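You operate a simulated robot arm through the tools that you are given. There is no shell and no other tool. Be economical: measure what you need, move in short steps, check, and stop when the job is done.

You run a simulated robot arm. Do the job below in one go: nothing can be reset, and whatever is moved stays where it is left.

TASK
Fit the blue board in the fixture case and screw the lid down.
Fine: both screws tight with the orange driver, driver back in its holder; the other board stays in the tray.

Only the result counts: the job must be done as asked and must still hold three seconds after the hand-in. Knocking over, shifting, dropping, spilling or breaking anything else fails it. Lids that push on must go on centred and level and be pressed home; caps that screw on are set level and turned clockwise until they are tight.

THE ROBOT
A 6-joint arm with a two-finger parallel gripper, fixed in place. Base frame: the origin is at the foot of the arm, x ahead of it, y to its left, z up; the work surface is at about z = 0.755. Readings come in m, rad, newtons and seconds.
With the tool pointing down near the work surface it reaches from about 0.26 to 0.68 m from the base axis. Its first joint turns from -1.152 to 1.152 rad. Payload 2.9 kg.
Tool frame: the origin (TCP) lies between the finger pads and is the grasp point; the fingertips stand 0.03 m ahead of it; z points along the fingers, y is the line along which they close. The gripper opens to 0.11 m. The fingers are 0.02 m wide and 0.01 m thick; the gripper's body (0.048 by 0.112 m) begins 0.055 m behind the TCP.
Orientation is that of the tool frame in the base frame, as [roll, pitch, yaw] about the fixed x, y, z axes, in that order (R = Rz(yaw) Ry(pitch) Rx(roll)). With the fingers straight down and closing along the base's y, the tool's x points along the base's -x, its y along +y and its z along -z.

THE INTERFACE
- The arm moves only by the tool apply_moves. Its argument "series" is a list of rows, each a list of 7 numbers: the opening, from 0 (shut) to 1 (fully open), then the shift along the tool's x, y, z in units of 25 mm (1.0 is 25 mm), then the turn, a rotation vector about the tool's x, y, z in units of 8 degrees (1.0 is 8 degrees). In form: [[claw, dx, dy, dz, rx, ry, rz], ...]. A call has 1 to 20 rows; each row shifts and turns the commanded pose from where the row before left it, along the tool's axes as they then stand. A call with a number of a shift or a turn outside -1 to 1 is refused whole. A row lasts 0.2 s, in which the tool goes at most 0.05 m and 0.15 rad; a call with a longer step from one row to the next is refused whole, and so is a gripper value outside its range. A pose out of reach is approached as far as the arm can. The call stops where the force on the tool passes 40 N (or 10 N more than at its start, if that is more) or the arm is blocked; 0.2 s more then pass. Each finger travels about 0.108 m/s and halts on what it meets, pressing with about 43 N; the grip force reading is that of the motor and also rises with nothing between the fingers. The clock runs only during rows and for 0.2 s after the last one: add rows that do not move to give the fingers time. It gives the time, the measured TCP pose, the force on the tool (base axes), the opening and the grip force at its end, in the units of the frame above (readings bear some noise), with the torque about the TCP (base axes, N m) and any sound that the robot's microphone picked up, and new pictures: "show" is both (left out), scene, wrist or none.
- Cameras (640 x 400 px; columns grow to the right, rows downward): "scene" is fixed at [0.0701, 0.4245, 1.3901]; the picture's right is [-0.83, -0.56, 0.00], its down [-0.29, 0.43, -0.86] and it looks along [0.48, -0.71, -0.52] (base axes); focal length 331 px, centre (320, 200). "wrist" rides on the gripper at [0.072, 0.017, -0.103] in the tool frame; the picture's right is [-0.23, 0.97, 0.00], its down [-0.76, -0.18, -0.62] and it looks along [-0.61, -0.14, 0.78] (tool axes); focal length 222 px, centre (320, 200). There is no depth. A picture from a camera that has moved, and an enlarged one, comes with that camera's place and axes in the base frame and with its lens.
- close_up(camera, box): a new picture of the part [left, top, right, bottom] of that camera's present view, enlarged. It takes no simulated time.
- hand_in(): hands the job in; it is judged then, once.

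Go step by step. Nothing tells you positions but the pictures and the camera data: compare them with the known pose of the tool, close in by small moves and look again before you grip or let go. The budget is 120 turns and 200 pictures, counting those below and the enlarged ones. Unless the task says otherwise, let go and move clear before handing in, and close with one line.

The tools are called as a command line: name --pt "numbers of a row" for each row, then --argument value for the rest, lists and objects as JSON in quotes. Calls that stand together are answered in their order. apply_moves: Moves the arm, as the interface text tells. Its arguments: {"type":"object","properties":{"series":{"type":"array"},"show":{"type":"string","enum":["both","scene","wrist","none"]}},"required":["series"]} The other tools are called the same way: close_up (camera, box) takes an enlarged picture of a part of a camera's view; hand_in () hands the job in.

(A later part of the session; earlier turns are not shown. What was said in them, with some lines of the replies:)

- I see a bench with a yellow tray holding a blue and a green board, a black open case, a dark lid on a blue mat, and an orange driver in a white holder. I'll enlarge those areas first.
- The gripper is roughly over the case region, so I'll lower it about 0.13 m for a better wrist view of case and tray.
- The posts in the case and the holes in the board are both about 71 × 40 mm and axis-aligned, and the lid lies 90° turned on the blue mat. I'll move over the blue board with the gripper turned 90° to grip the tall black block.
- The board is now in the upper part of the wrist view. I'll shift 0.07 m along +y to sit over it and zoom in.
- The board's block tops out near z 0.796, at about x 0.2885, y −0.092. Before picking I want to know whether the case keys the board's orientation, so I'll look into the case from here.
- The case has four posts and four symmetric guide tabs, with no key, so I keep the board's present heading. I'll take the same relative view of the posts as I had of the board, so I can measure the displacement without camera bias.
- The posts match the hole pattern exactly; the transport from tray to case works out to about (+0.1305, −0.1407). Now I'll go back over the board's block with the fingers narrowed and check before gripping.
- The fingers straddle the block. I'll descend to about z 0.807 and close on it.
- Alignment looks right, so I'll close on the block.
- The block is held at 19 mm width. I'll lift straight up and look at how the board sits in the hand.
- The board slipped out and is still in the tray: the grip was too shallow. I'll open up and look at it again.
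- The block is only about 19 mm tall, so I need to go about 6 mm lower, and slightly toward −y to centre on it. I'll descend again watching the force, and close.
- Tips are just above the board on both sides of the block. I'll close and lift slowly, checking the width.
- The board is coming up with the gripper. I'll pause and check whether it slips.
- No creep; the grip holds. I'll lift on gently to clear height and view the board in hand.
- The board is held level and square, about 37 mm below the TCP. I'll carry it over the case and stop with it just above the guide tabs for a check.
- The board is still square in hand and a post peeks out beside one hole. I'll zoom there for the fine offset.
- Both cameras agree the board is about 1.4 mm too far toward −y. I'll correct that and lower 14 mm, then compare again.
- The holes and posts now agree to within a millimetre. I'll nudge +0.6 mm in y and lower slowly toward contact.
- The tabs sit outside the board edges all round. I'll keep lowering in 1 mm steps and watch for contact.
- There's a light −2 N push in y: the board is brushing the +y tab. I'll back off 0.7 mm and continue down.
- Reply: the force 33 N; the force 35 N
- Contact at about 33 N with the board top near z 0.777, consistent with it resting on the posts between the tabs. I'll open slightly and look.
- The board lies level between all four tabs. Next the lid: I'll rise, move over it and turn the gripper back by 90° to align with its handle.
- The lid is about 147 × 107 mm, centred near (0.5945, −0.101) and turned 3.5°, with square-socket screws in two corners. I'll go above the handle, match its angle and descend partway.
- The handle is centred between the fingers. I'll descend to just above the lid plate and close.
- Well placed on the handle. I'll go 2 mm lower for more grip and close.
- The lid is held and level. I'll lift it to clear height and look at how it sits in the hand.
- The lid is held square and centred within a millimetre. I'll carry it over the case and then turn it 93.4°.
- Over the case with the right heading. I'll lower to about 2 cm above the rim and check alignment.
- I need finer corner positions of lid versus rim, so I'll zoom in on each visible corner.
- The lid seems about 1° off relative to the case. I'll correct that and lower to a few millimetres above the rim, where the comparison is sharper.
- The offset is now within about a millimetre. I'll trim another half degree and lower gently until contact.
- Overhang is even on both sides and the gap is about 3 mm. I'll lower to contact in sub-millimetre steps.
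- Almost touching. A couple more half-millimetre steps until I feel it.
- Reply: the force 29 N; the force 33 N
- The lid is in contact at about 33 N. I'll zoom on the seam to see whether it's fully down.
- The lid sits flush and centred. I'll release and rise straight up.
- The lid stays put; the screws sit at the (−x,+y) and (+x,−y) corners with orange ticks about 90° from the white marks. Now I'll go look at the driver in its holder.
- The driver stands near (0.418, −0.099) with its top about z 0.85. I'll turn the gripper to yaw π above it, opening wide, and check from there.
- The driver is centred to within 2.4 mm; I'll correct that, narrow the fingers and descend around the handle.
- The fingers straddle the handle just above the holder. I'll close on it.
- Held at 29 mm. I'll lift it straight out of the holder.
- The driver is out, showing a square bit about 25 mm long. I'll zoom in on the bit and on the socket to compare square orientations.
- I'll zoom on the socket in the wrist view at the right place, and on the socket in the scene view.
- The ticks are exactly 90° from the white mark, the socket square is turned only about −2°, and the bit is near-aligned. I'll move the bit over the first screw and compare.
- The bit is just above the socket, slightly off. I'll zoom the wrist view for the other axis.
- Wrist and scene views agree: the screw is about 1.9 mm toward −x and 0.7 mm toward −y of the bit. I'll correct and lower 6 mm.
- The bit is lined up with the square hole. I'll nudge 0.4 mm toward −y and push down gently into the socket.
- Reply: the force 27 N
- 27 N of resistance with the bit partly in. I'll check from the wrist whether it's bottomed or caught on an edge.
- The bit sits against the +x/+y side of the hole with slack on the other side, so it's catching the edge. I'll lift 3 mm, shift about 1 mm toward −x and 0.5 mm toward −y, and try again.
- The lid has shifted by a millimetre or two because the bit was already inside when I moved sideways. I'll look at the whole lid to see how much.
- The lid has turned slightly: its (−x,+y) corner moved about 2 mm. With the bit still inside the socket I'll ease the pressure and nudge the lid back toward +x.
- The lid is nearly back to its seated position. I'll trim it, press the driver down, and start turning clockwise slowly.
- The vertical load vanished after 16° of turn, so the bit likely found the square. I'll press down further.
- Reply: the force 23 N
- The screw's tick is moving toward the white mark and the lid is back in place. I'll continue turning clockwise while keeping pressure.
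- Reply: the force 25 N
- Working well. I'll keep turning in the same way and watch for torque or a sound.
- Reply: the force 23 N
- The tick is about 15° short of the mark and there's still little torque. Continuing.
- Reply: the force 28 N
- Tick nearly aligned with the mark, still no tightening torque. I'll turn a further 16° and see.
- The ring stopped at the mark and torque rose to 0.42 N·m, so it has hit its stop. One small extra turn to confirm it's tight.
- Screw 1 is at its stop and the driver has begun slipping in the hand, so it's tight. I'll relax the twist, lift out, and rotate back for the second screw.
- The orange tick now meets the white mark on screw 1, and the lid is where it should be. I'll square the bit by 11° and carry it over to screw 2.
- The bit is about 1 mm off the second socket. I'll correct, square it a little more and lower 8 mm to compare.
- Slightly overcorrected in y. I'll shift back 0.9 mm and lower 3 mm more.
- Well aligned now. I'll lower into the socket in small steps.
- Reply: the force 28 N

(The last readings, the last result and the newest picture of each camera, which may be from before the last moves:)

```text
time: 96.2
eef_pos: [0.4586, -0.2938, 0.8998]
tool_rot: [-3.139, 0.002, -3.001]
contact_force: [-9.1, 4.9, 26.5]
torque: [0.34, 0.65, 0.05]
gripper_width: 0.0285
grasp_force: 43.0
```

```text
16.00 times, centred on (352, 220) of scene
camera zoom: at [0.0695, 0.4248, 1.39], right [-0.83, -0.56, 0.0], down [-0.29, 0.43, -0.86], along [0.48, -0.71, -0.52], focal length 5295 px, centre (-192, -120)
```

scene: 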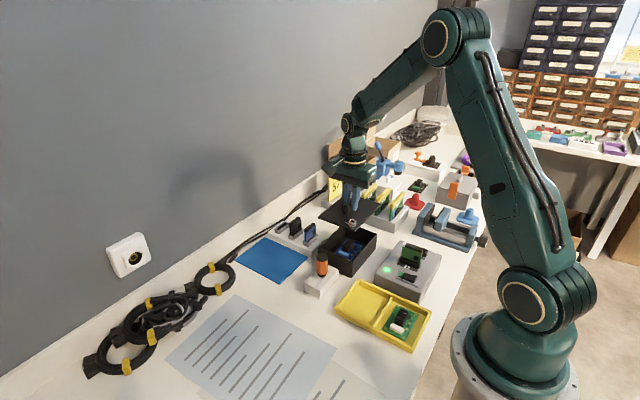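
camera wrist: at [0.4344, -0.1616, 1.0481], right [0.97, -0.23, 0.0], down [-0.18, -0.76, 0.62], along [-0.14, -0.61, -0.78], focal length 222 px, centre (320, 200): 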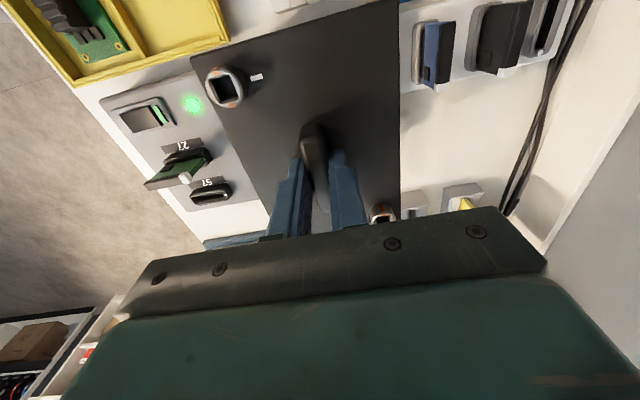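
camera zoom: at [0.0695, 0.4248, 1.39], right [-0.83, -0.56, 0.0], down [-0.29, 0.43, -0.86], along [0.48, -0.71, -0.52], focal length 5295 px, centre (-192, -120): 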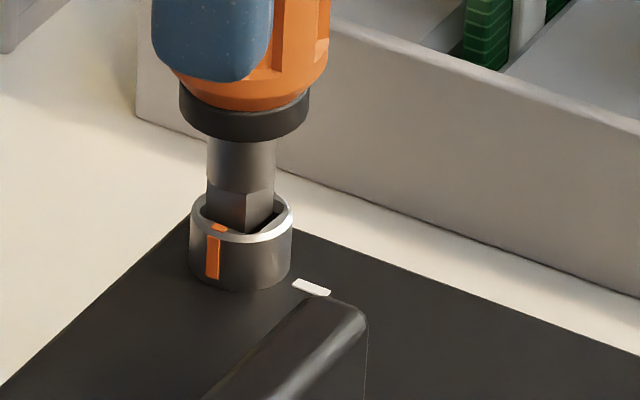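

Contact at about 26 N, like the first screw. I'll ease the side load slightly and begin turning clockwise.

apply_moves --pt "0 0.02 0.006 0 0 0 0" --pt "0 0 0 0 0 0 0.4" --pt "0 0 0 0 0 0 0.4" --pt "0 0 0 0 0 0 0.4" --pt "0 0 0 0 0 0 0.4" --pt "0 0 0 0 0 0 0.4" --pt "0 0 0 0 0 0 0" --show "none"

close_up --camera "scene" --box '[340, 210, 364, 230]'

close_up --camera "wrist" --box '[295, 115, 345, 165]'

```text
time: 97.8
eef_pos: [0.459, -0.2921, 0.8998]
tool_rot: [-3.14, 0.003, 3.002]
contact_force: [-0.2, 0.9, 26.8]
torque: [0.06, -0.01, -0.03]
gripper_width: 0.0282
grasp_force: 43.1
```

```text
16.00 times, centred on (352, 220) of scene
camera zoom: at [0.0697, 0.4248, 1.39], right [-0.83, -0.56, 0.0], down [-0.29, 0.43, -0.86], along [0.48, -0.71, -0.52], focal length 5295 px, centre (-192, -120)
```

zoom: 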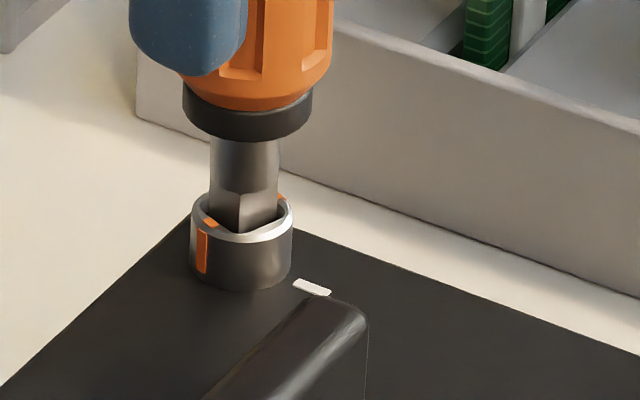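

```text
8.00 times, centred on (320, 140) of wrist
camera zoom: at [0.3877, -0.2667, 1.0014], right [0.36, 0.93, 0.0], down [0.73, -0.28, 0.63], along [0.58, -0.23, -0.78], focal length 1777 px, centre (320, 680)
```

zoom: 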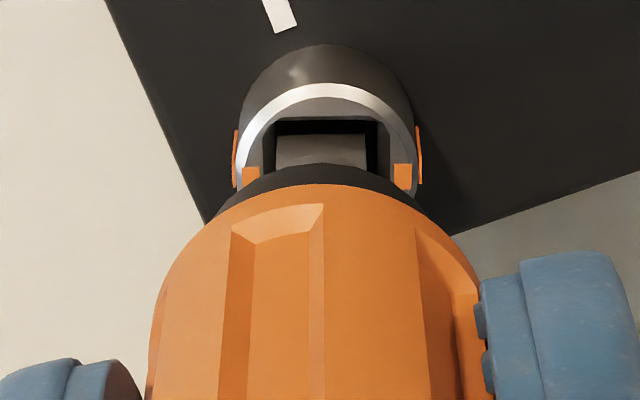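

The socket is turning with the bit and the forces are clean. Continuing clockwise.

apply_moves --pt "0 0 0 0 0 0 0.5" --pt "0 0 0 0 0 0 0.5" --pt "0 0 0 0 0 0 0.5" --pt "0 0 0 0 0 0 0.5" --pt "0 0 0 0 0 0 0.5" --pt "0 0 0 0 0 0 0.5" --pt "0 0 0 0 0 0 0.5" --pt "0 0 0 0 0 0 0" --show "none"

apply_moves --pt "0 0 0 0 0 0 0.5" --pt "0 0 0 0 0 0 0.5" --pt "0 0 0 0 0 0 0.5" --pt "0 0 0 0 0 0 0.5" --pt "0 0 0 0 0 0 0.5" --pt "0 0 0 0 0 0 0.5" --pt "0 0 0 0 0 0 0" --show "none"

close_up --camera "scene" --box '[340, 210, 364, 230]'

```text
time: 99.6
eef_pos: [0.4595, -0.2923, 0.8994]
tool_rot: [3.141, 0.005, 2.514]
contact_force: [1.7, -0.3, 26.7]
torque: [-0.03, -0.19, -0.01]
gripper_width: 0.028
grasp_force: 43.2
```

```text
time: 101.2
eef_pos: [0.4596, -0.2928, 0.8995]
tool_rot: [3.14, 0.003, 2.095]
contact_force: [-6.0, 2.9, 30.6]
torque: [0.21, 0.44, 0.01]
gripper_width: 0.0283
grasp_force: 43.0
```

```text
16.00 times, centred on (352, 220) of scene
camera zoom: at [0.0696, 0.4248, 1.39], right [-0.83, -0.56, 0.0], down [-0.29, 0.43, -0.86], along [0.48, -0.71, -0.52], focal length 5295 px, centre (-192, -120)
```

zoom: 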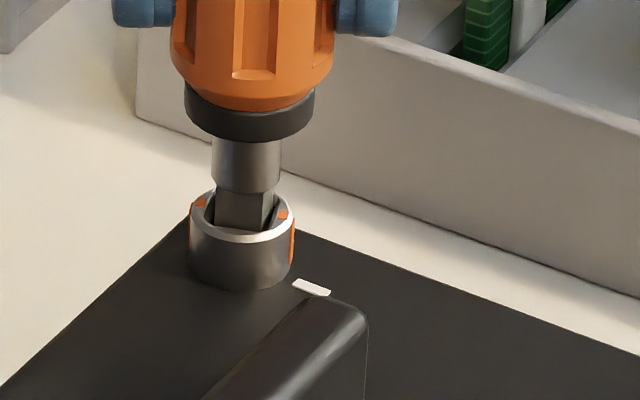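

About 68° turned and approaching the mark. Continuing until torque builds.

apply_moves --pt "0 0 0 0 0 0 0.5" --pt "0 0 0 0 0 0 0.5" --pt "0 0 0 0 0 0 0.5" --pt "0 0 0 0 0 0 0.5" --pt "0 0 0 0 0 0 0.5" --pt "0 0 0 0 0 0 0.5" --pt "0 0 0 0 0 0 0" --show "none"

apply_moves --pt "0 0 0 0 0 0 0.4" --pt "0 0 0 0 0 0 0.4" --pt "0 0 0 0 0 0 0" --show "none"

close_up --camera "scene" --box '[340, 210, 364, 230]'

```text
time: 102.8
eef_pos: [0.459, -0.2928, 0.8992]
tool_rot: [3.138, 0.001, 1.677]
contact_force: [-2.6, 4.5, 30.5]
torque: [0.29, 0.19, 0.03]
gripper_width: 0.0281
grasp_force: 42.9
```

```text
time: 103.6
eef_pos: [0.4585, -0.2922, 0.8992]
tool_rot: [3.14, 0.0, 1.564]
contact_force: [-3.7, 5.5, 28.1]
torque: [0.43, 0.24, 0.02]
gripper_width: 0.0282
grasp_force: 42.9
```

```text
16.00 times, centred on (352, 220) of scene
camera zoom: at [0.0696, 0.4249, 1.39], right [-0.83, -0.56, 0.0], down [-0.29, 0.43, -0.86], along [0.48, -0.71, -0.52], focal length 5295 px, centre (-192, -120)
```

zoom: 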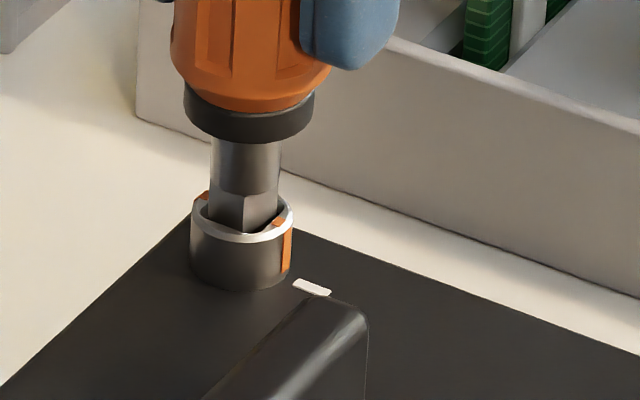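

Not yet at the stop. A bit more.

apply_moves --pt "0 0 0 0 0 0 0.4" --pt "0 0 0 0 0 0 0.4" --pt "0 0 0 0 0 0 0.4" --pt "0 0 0 0 0 0 0" --show "none"

apply_moves --pt "0 0 0 0 0 0 0.4" --pt "0 0 0 0 0 0 0.4" --pt "0 0 0 0 0 0 0" --show "none"

close_up --camera "scene" --box '[340, 210, 364, 230]'

```text
time: 104.6
eef_pos: [0.4592, -0.2926, 0.8987]
tool_rot: [3.139, -0.002, 1.396]
contact_force: [-3.7, 3.4, 24.2]
torque: [0.26, 0.25, 0.29]
gripper_width: 0.0283
grasp_force: 42.8
```

```text
time: 105.4
eef_pos: [0.4582, -0.2926, 0.8976]
tool_rot: [3.14, 0.001, 1.285]
contact_force: [-2.4, 2.1, 23.2]
torque: [0.09, 0.2, 0.44]
gripper_width: 0.0284
grasp_force: 43.2
```

```text
16.00 times, centred on (352, 220) of scene
camera zoom: at [0.0698, 0.4248, 1.39], right [-0.83, -0.56, 0.0], down [-0.29, 0.43, -0.86], along [0.48, -0.71, -0.52], focal length 5295 px, centre (-192, -120)
```

zoom: 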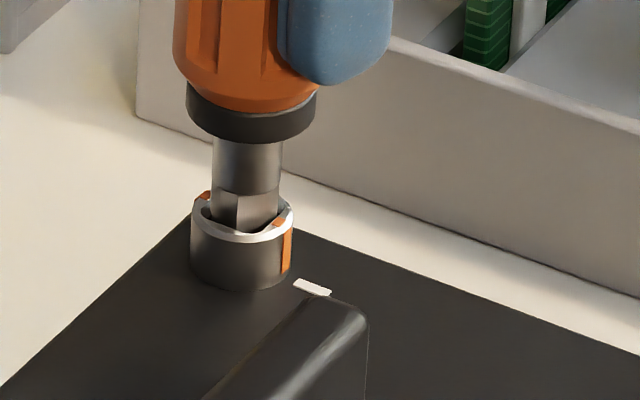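

Torque has risen to 0.44 N·m with the ring at its stop. One last nudge, then relax and lift out to inspect.

apply_moves --pt "0 0 0 0 0 0 0.4" --pt "0 0 0 0 0 0 0.3" --pt "0 0 0 0 0 0 0" --pt "0 0 0 0 0 0 -0.5" --pt "0 0 0 -0.2 0 0 0" --pt "0 0 0 -0.5 0 0 0" --pt "0 0 0 -0.8 0 0 0" --pt "0 0 0 -0.8 0 0 0" --pt "0 0 0 0 0 0 0" --show "none"

close_up --camera "scene" --box '[320, 200, 380, 270]'

close_up --camera "wrist" --box '[270, 80, 370, 180]'

```text
time: 107.4
eef_pos: [0.4582, -0.2937, 0.955]
tool_rot: [3.141, -0.002, 1.258]
contact_force: [-0.6, 0.1, -1.0]
torque: [0.0, 0.0, 0.01]
gripper_width: 0.0287
grasp_force: 42.6
```

```text
5.71 times, centred on (350, 235) of scene
camera zoom: at [0.0701, 0.4245, 1.3901], right [-0.83, -0.56, 0.0], down [-0.29, 0.43, -0.86], along [0.48, -0.71, -0.52], focal length 1891 px, centre (149, 0)
```

zoom: 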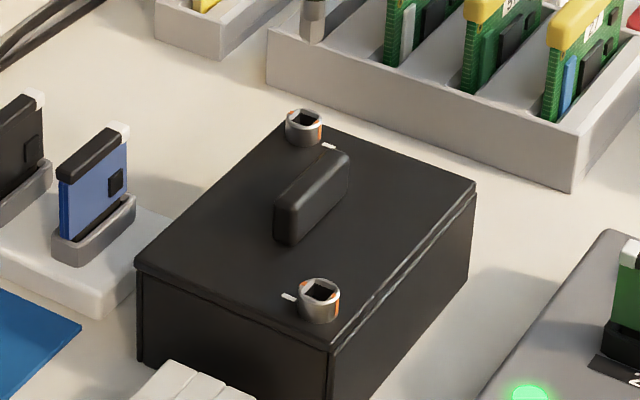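

```text
4.00 times, centred on (320, 130) of wrist
camera zoom: at [0.4944, -0.2305, 1.0578], right [0.86, -0.52, 0.0], down [-0.4, -0.67, 0.62], along [-0.32, -0.53, -0.78], focal length 888 px, centre (320, 480)
```

zoom: 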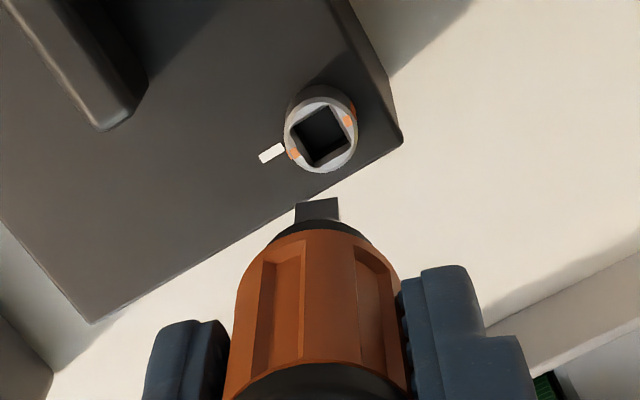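

Both screws show the tick on the mark and the lid is seated. Now I'll take the driver back: turn to the pick-up heading and move above the holder.

apply_moves --pt "0 0 0 0 0 0 -0.9" --pt "0 0 0 0 0 0 -0.9" --pt "0 0 0 0 0 0 -0.9" --pt "0 0 0 0 0 0 -0.9" --pt "0 0 0 0 0 0 -0.9" --pt "0 0 0 0 0 0 -0.9" --pt "0 0 0 0 0 0 -0.9" --pt "0 0 0 0 0 0 -0.9" --pt "0 0 0 0 0 0 -0.9" --pt "0 0 0 0 0 0 -0.9" --pt "0 0 0 0 0 0 -0.9" --pt "0 0 0 0 0 0 -0.9" --pt "0 0 0 0 0 0 -0.9" --pt "0 0 0 0 0 0 -0.9" --pt "0 0 0 0 0 0 -0.89" --pt "0 0 0 0 0 0 0" --show "none"

apply_moves --pt "0 0.1 0.5 0 0 0 0" --pt "0 0.2 1 0 0 0 0" --pt "0 0.2 1 0 0 0 0" --pt "0 0.2 1 0 0 0 0" --pt "0 0.2 1 0 0 0 0" --pt "0 0.2 1 0 0 0 0" --pt "0 0.2 1 0 0 0 0" --pt "0 0.2 0.8 0 0 0 0" --pt "0 0 0.42 0 0 0 0" --pt "0 0 0 0.6 0 0 0" --pt "0 0 0 0.6 0 0 0" --pt "0 0 0 0.6 0 0 0" --pt "0 0 0 0.4 0 0 0" --pt "0 0 0 0 0 0 0" --show "none"

close_up --camera "wrist" --box '[280, 80, 360, 160]'

close_up --camera "scene" --box '[295, 240, 345, 300]'

```text
time: 110.8
eef_pos: [0.4591, -0.294, 0.9548]
tool_rot: [-3.14, 0.0, -3.139]
contact_force: [-0.6, 1.0, -0.6]
torque: [0.0, 0.0, 0.0]
gripper_width: 0.0286
grasp_force: 42.8
```

```text
time: 113.8
eef_pos: [0.4202, -0.1005, 0.9004]
tool_rot: [-3.14, 0.002, 3.141]
contact_force: [-0.3, -0.2, -1.0]
torque: [-0.01, 0.03, 0.03]
gripper_width: 0.0284
grasp_force: 42.9
```

```text
5.00 times, centred on (320, 120) of wrist
camera zoom: at [0.3471, -0.0836, 1.0023], right [0.23, 0.97, 0.0], down [0.76, -0.18, 0.62], along [0.61, -0.14, -0.78], focal length 1111 px, centre (320, 600)
```

zoom: 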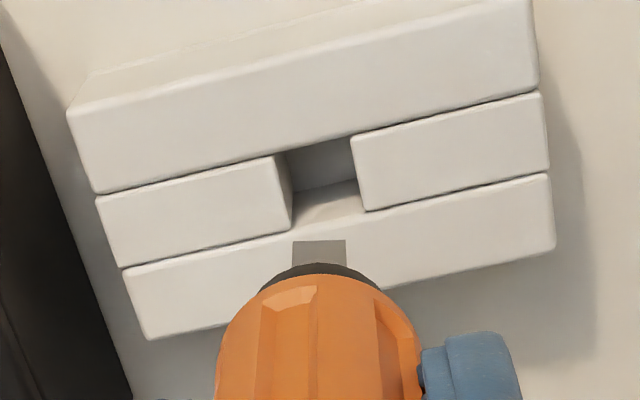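

```text
6.67 times, centred on (320, 270) of scene
camera zoom: at [0.0701, 0.4245, 1.3901], right [-0.83, -0.56, 0.0], down [-0.29, 0.43, -0.86], along [0.48, -0.71, -0.52], focal length 2206 px, centre (320, -267)
```

zoom: 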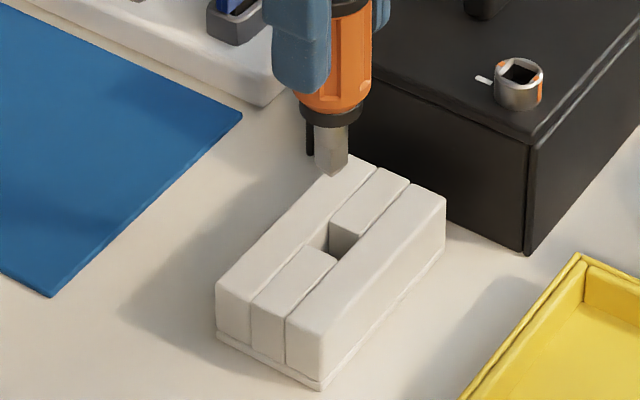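

The bit lines up over the holder's opening to within a millimetre, but is turned about 12°. I'll square it and lower it most of the way in.

apply_moves --pt "0 0 0 0 0 0 -0.7" --pt "0 0 0 0.2 0 0 -0.7" --pt "0 0 0 0.4 0 0 0" --pt "0 0 0 0.4 0 0 0" --pt "0 0 0 0 0 0 0" --show "none"

close_up --camera "wrist" --box '[280, 80, 360, 160]'

close_up --camera "scene" --box '[295, 240, 345, 300]'

```text
time: 115.0
eef_pos: [0.4202, -0.1001, 0.8767]
tool_rot: [3.141, 0.0, -2.947]
contact_force: [0.6, 0.2, -0.5]
torque: [-0.05, -0.03, 0.01]
gripper_width: 0.0283
grasp_force: 43.0
```

```text
5.00 times, centred on (320, 120) of wrist
camera zoom: at [0.3451, -0.0978, 0.9772], right [0.03, 1.0, 0.0], down [0.78, -0.03, 0.62], along [0.62, -0.02, -0.78], focal length 1111 px, centre (320, 600)
```

zoom: 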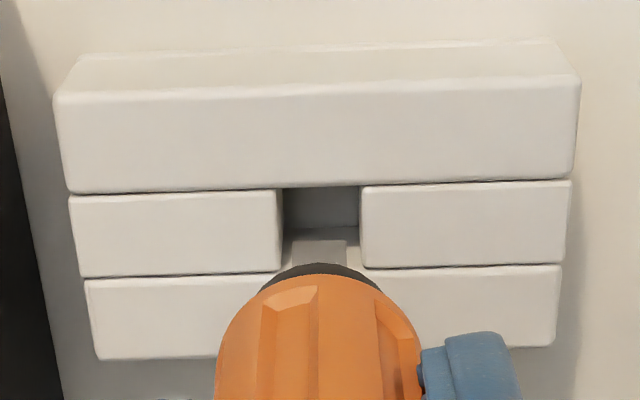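

```text
6.67 times, centred on (320, 270) of scene
camera zoom: at [0.0701, 0.4245, 1.3901], right [-0.83, -0.56, 0.0], down [-0.29, 0.43, -0.86], along [0.48, -0.71, -0.52], focal length 2206 px, centre (320, -267)
```

zoom: 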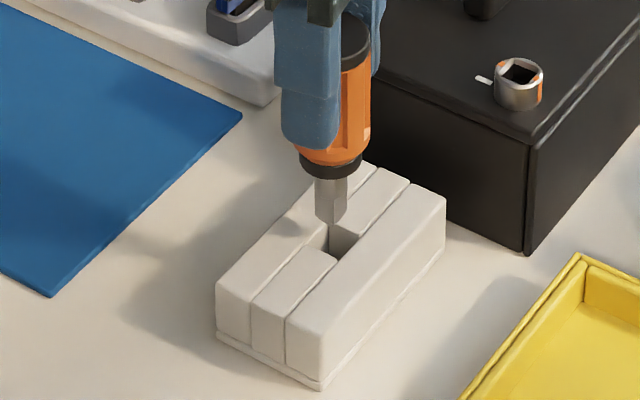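

Still consistent. I'll lower 8 mm more and look again before entering the hole.

apply_moves --pt "0 0 0 0.16 0 0 0" --pt "0 0 0 0.16 0 0 0" --pt "0 0 0 0 0 0 0" --show "none"

close_up --camera "wrist" --box '[290, 90, 350, 150]'

close_up --camera "scene" --box '[305, 255, 341, 285]'

```text
time: 115.8
eef_pos: [0.4201, -0.1, 0.867]
tool_rot: [-3.141, 0.001, -2.945]
contact_force: [-0.8, 0.0, -1.6]
torque: [0.01, 0.01, 0.01]
gripper_width: 0.0284
grasp_force: 42.8
```

```text
6.67 times, centred on (320, 120) of wrist
camera zoom: at [0.3446, -0.0978, 0.9693], right [0.03, 1.0, 0.0], down [0.78, -0.03, 0.62], along [0.62, -0.02, -0.78], focal length 1481 px, centre (320, 733)
```

zoom: 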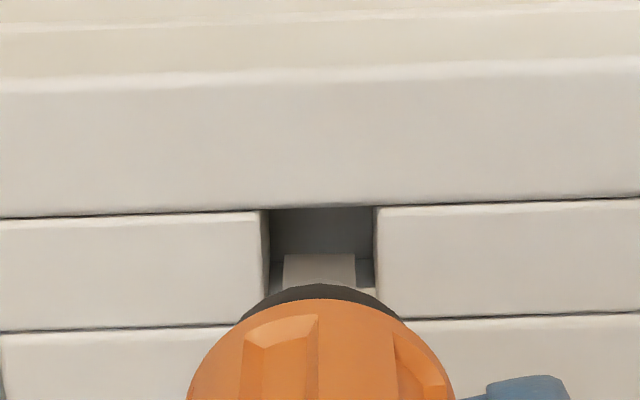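

```text
13.33 times, centred on (323, 270) of scene
camera zoom: at [0.0701, 0.4245, 1.3901], right [-0.83, -0.56, 0.0], down [-0.29, 0.43, -0.86], along [0.48, -0.71, -0.52], focal length 4412 px, centre (280, -733)
```

zoom: 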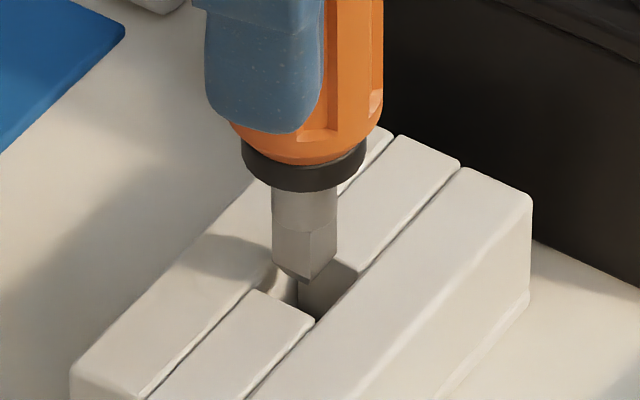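

The bit tip is right at the hole, about 1 mm off-centre. I'll nudge and lower it in, watching the force.

apply_moves --pt "0 0.03 0 0.16 0 0 0" --pt "0 0 0 0.16 0 0 0" --pt "0 0 0 0.16 0 0 0" --pt "0 0 0 0.16 0 0 0" --pt "0 0 0 0.16 0 0 0" --pt "0 0 0 0.16 0 0 0" --pt "0 0 0 0 0 0 0" --show "none"

close_up --camera "scene" --box '[305, 255, 341, 285]'

close_up --camera "wrist" --box '[290, 90, 350, 150]'

```text
time: 117.4
eef_pos: [0.4201, -0.1012, 0.8442]
tool_rot: [-3.141, 0.001, -2.946]
contact_force: [-0.3, 0.3, -0.8]
torque: [0.01, -0.02, -0.05]
gripper_width: 0.0279
grasp_force: 43.1
```

```text
13.33 times, centred on (323, 270) of scene
camera zoom: at [0.0701, 0.4245, 1.3901], right [-0.83, -0.56, 0.0], down [-0.29, 0.43, -0.86], along [0.48, -0.71, -0.52], focal length 4412 px, centre (280, -733)
```

zoom: 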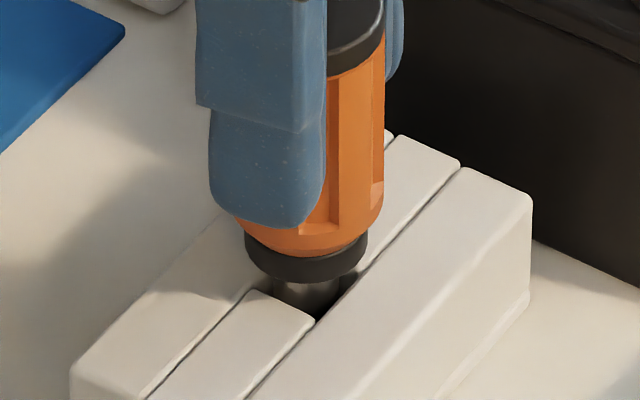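

```text
6.67 times, centred on (320, 120) of wrist
camera zoom: at [0.3444, -0.0985, 0.9456], right [0.03, 1.0, 0.0], down [0.78, -0.03, 0.62], along [0.62, -0.02, -0.78], focal length 1481 px, centre (320, 733)
```

zoom: 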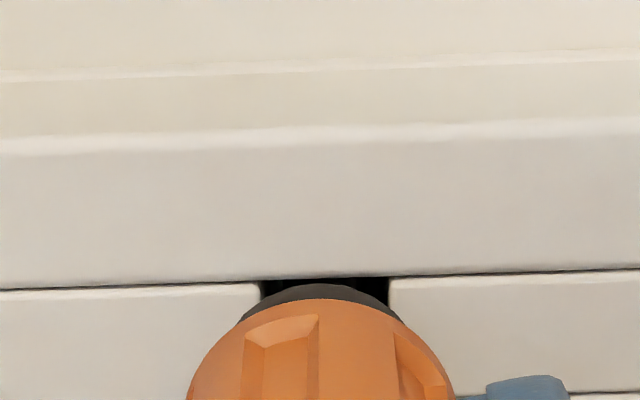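

The bit is in the hole. I'll go on down until the collar rests.

apply_moves --pt "0 0 0 0.1 0 0 0" --pt "0 0 0 0.1 0 0 0" --pt "0 0 0 0.1 0 0 0" --pt "0 0 0 0.06 0 0 0" --pt "0 0 0 0 0 0 0" --show "none"

apply_moves --pt "0 0 0 0.06 0 0 0" --pt "0 0 0 0.04 0 0 0" --pt "0 0 0 0 0 0 0" --show "none"

close_up --camera "scene" --box '[305, 255, 341, 285]'

```text
time: 118.6
eef_pos: [0.4228, -0.1, 0.8351]
tool_rot: [-3.14, 0.007, -2.945]
contact_force: [3.3, 2.3, 32.0]
torque: [0.13, -0.31, 0.02]
gripper_width: 0.0281
grasp_force: 43.5
```

```text
time: 119.4
eef_pos: [0.4215, -0.1003, 0.8332]
tool_rot: [-3.138, 0.002, -2.946]
contact_force: [2.4, 0.8, 32.2]
torque: [0.05, -0.15, 0.03]
gripper_width: 0.028
grasp_force: 42.6
```

```text
13.33 times, centred on (323, 270) of scene
camera zoom: at [0.0697, 0.4246, 1.3901], right [-0.83, -0.56, 0.0], down [-0.29, 0.43, -0.86], along [0.48, -0.71, -0.52], focal length 4412 px, centre (280, -733)
```

zoom: 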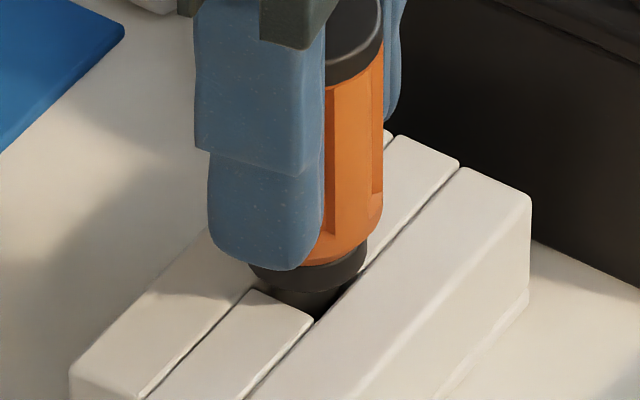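

The collar rests at the same height as it did originally. I'll release the driver and rise clear.

apply_moves --pt "0.1 0 0 -0.03 0 0 0" --pt "0.35 0 0 0 0 0 0" --pt "0.5 0 0 0 0 0 0" --pt "0.5 0 0 -0.3 0 0 0" --pt "0.5 0 0 -0.8 0 0 0" --pt "0.5 0 0 -1 0 0 0" --pt "0.5 0 0 -1 0 0 0" --pt "0.5 0 0 -1 0 0 0" --pt "0.5 0 0 -1 0 0 0" --pt "0.5 0 0 0 0 0 0" --show "both"

close_up --camera "scene" --box '[290, 200, 400, 300]'

close_up --camera "wrist" --box '[140, 0, 420, 200]'

```text
time: 121.6
eef_pos: [0.4209, -0.0986, 0.9622]
tool_rot: [-3.14, 0.0, -2.946]
contact_force: [-0.8, 0.4, 0.9]
torque: [0.02, 0.0, 0.0]
gripper_width: 0.055
grasp_force: 0.1
camera wrist: at [0.3442, -0.0971, 1.0625], right [0.03, 1.0, 0.0], down [0.78, -0.03, 0.62], along [0.62, -0.02, -0.78], focal length 222 px, centre (320, 200)
```

scene: 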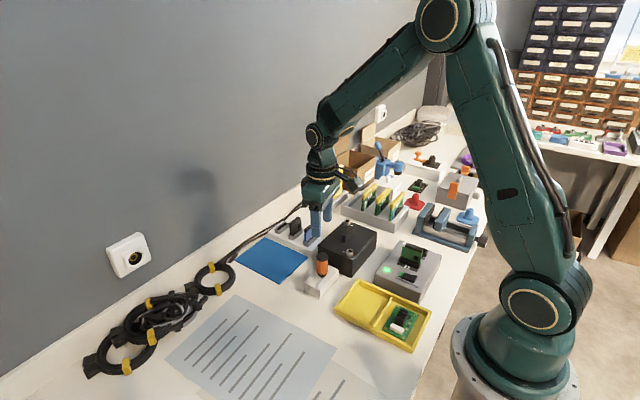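
wrist: 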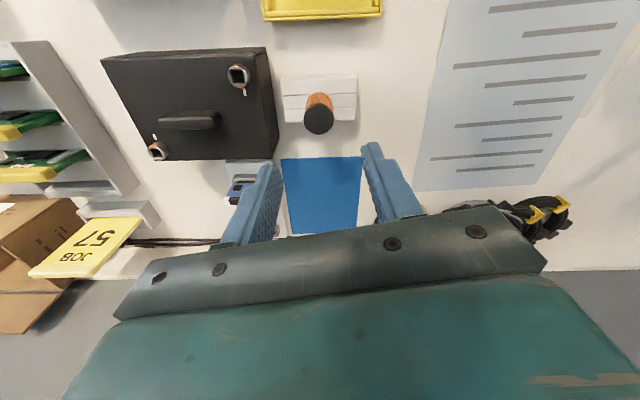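

```text
4.00 times, centred on (345, 250) of scene
camera zoom: at [0.0701, 0.4245, 1.3901], right [-0.83, -0.56, 0.0], down [-0.29, 0.43, -0.86], along [0.48, -0.71, -0.52], focal length 1324 px, centre (220, 0)
```

zoom: 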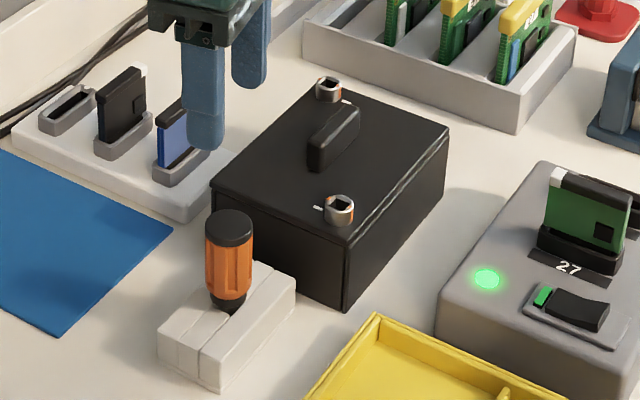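

```text
2.00 times, centred on (280, 100) of wrist
camera zoom: at [0.3442, -0.0971, 1.0625], right [0.03, 1.0, 0.0], down [0.78, -0.03, 0.62], along [0.62, -0.02, -0.78], focal length 444 px, centre (400, 400)
```

zoom: 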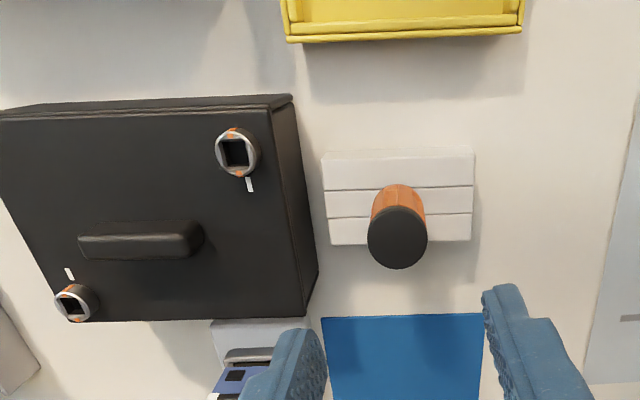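

The driver stands upright in its holder and both ticks are on their marks. One last check of how the lid sits on the case.

close_up --camera "scene" --box '[325, 220, 375, 270]'

```text
8.00 times, centred on (350, 245) of scene
camera zoom: at [0.0701, 0.4245, 1.3901], right [-0.83, -0.56, 0.0], down [-0.29, 0.43, -0.86], along [0.48, -0.71, -0.52], focal length 2647 px, centre (80, -160)
```

zoom: 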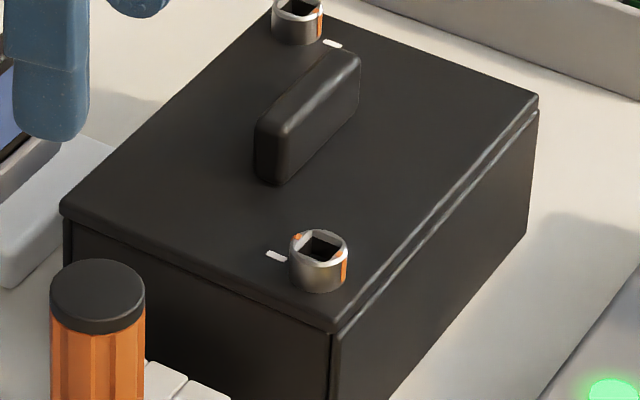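

The lid is flush and centred to about a millimetre, everything is released, and the arm is clear. Handing in.

hand_in

```text
The job is handed in.
```

The blue board is in the case with the lid screwed down: both screws are tight at their marks, the orange driver is back in its holder, and the green board is still in the tray.
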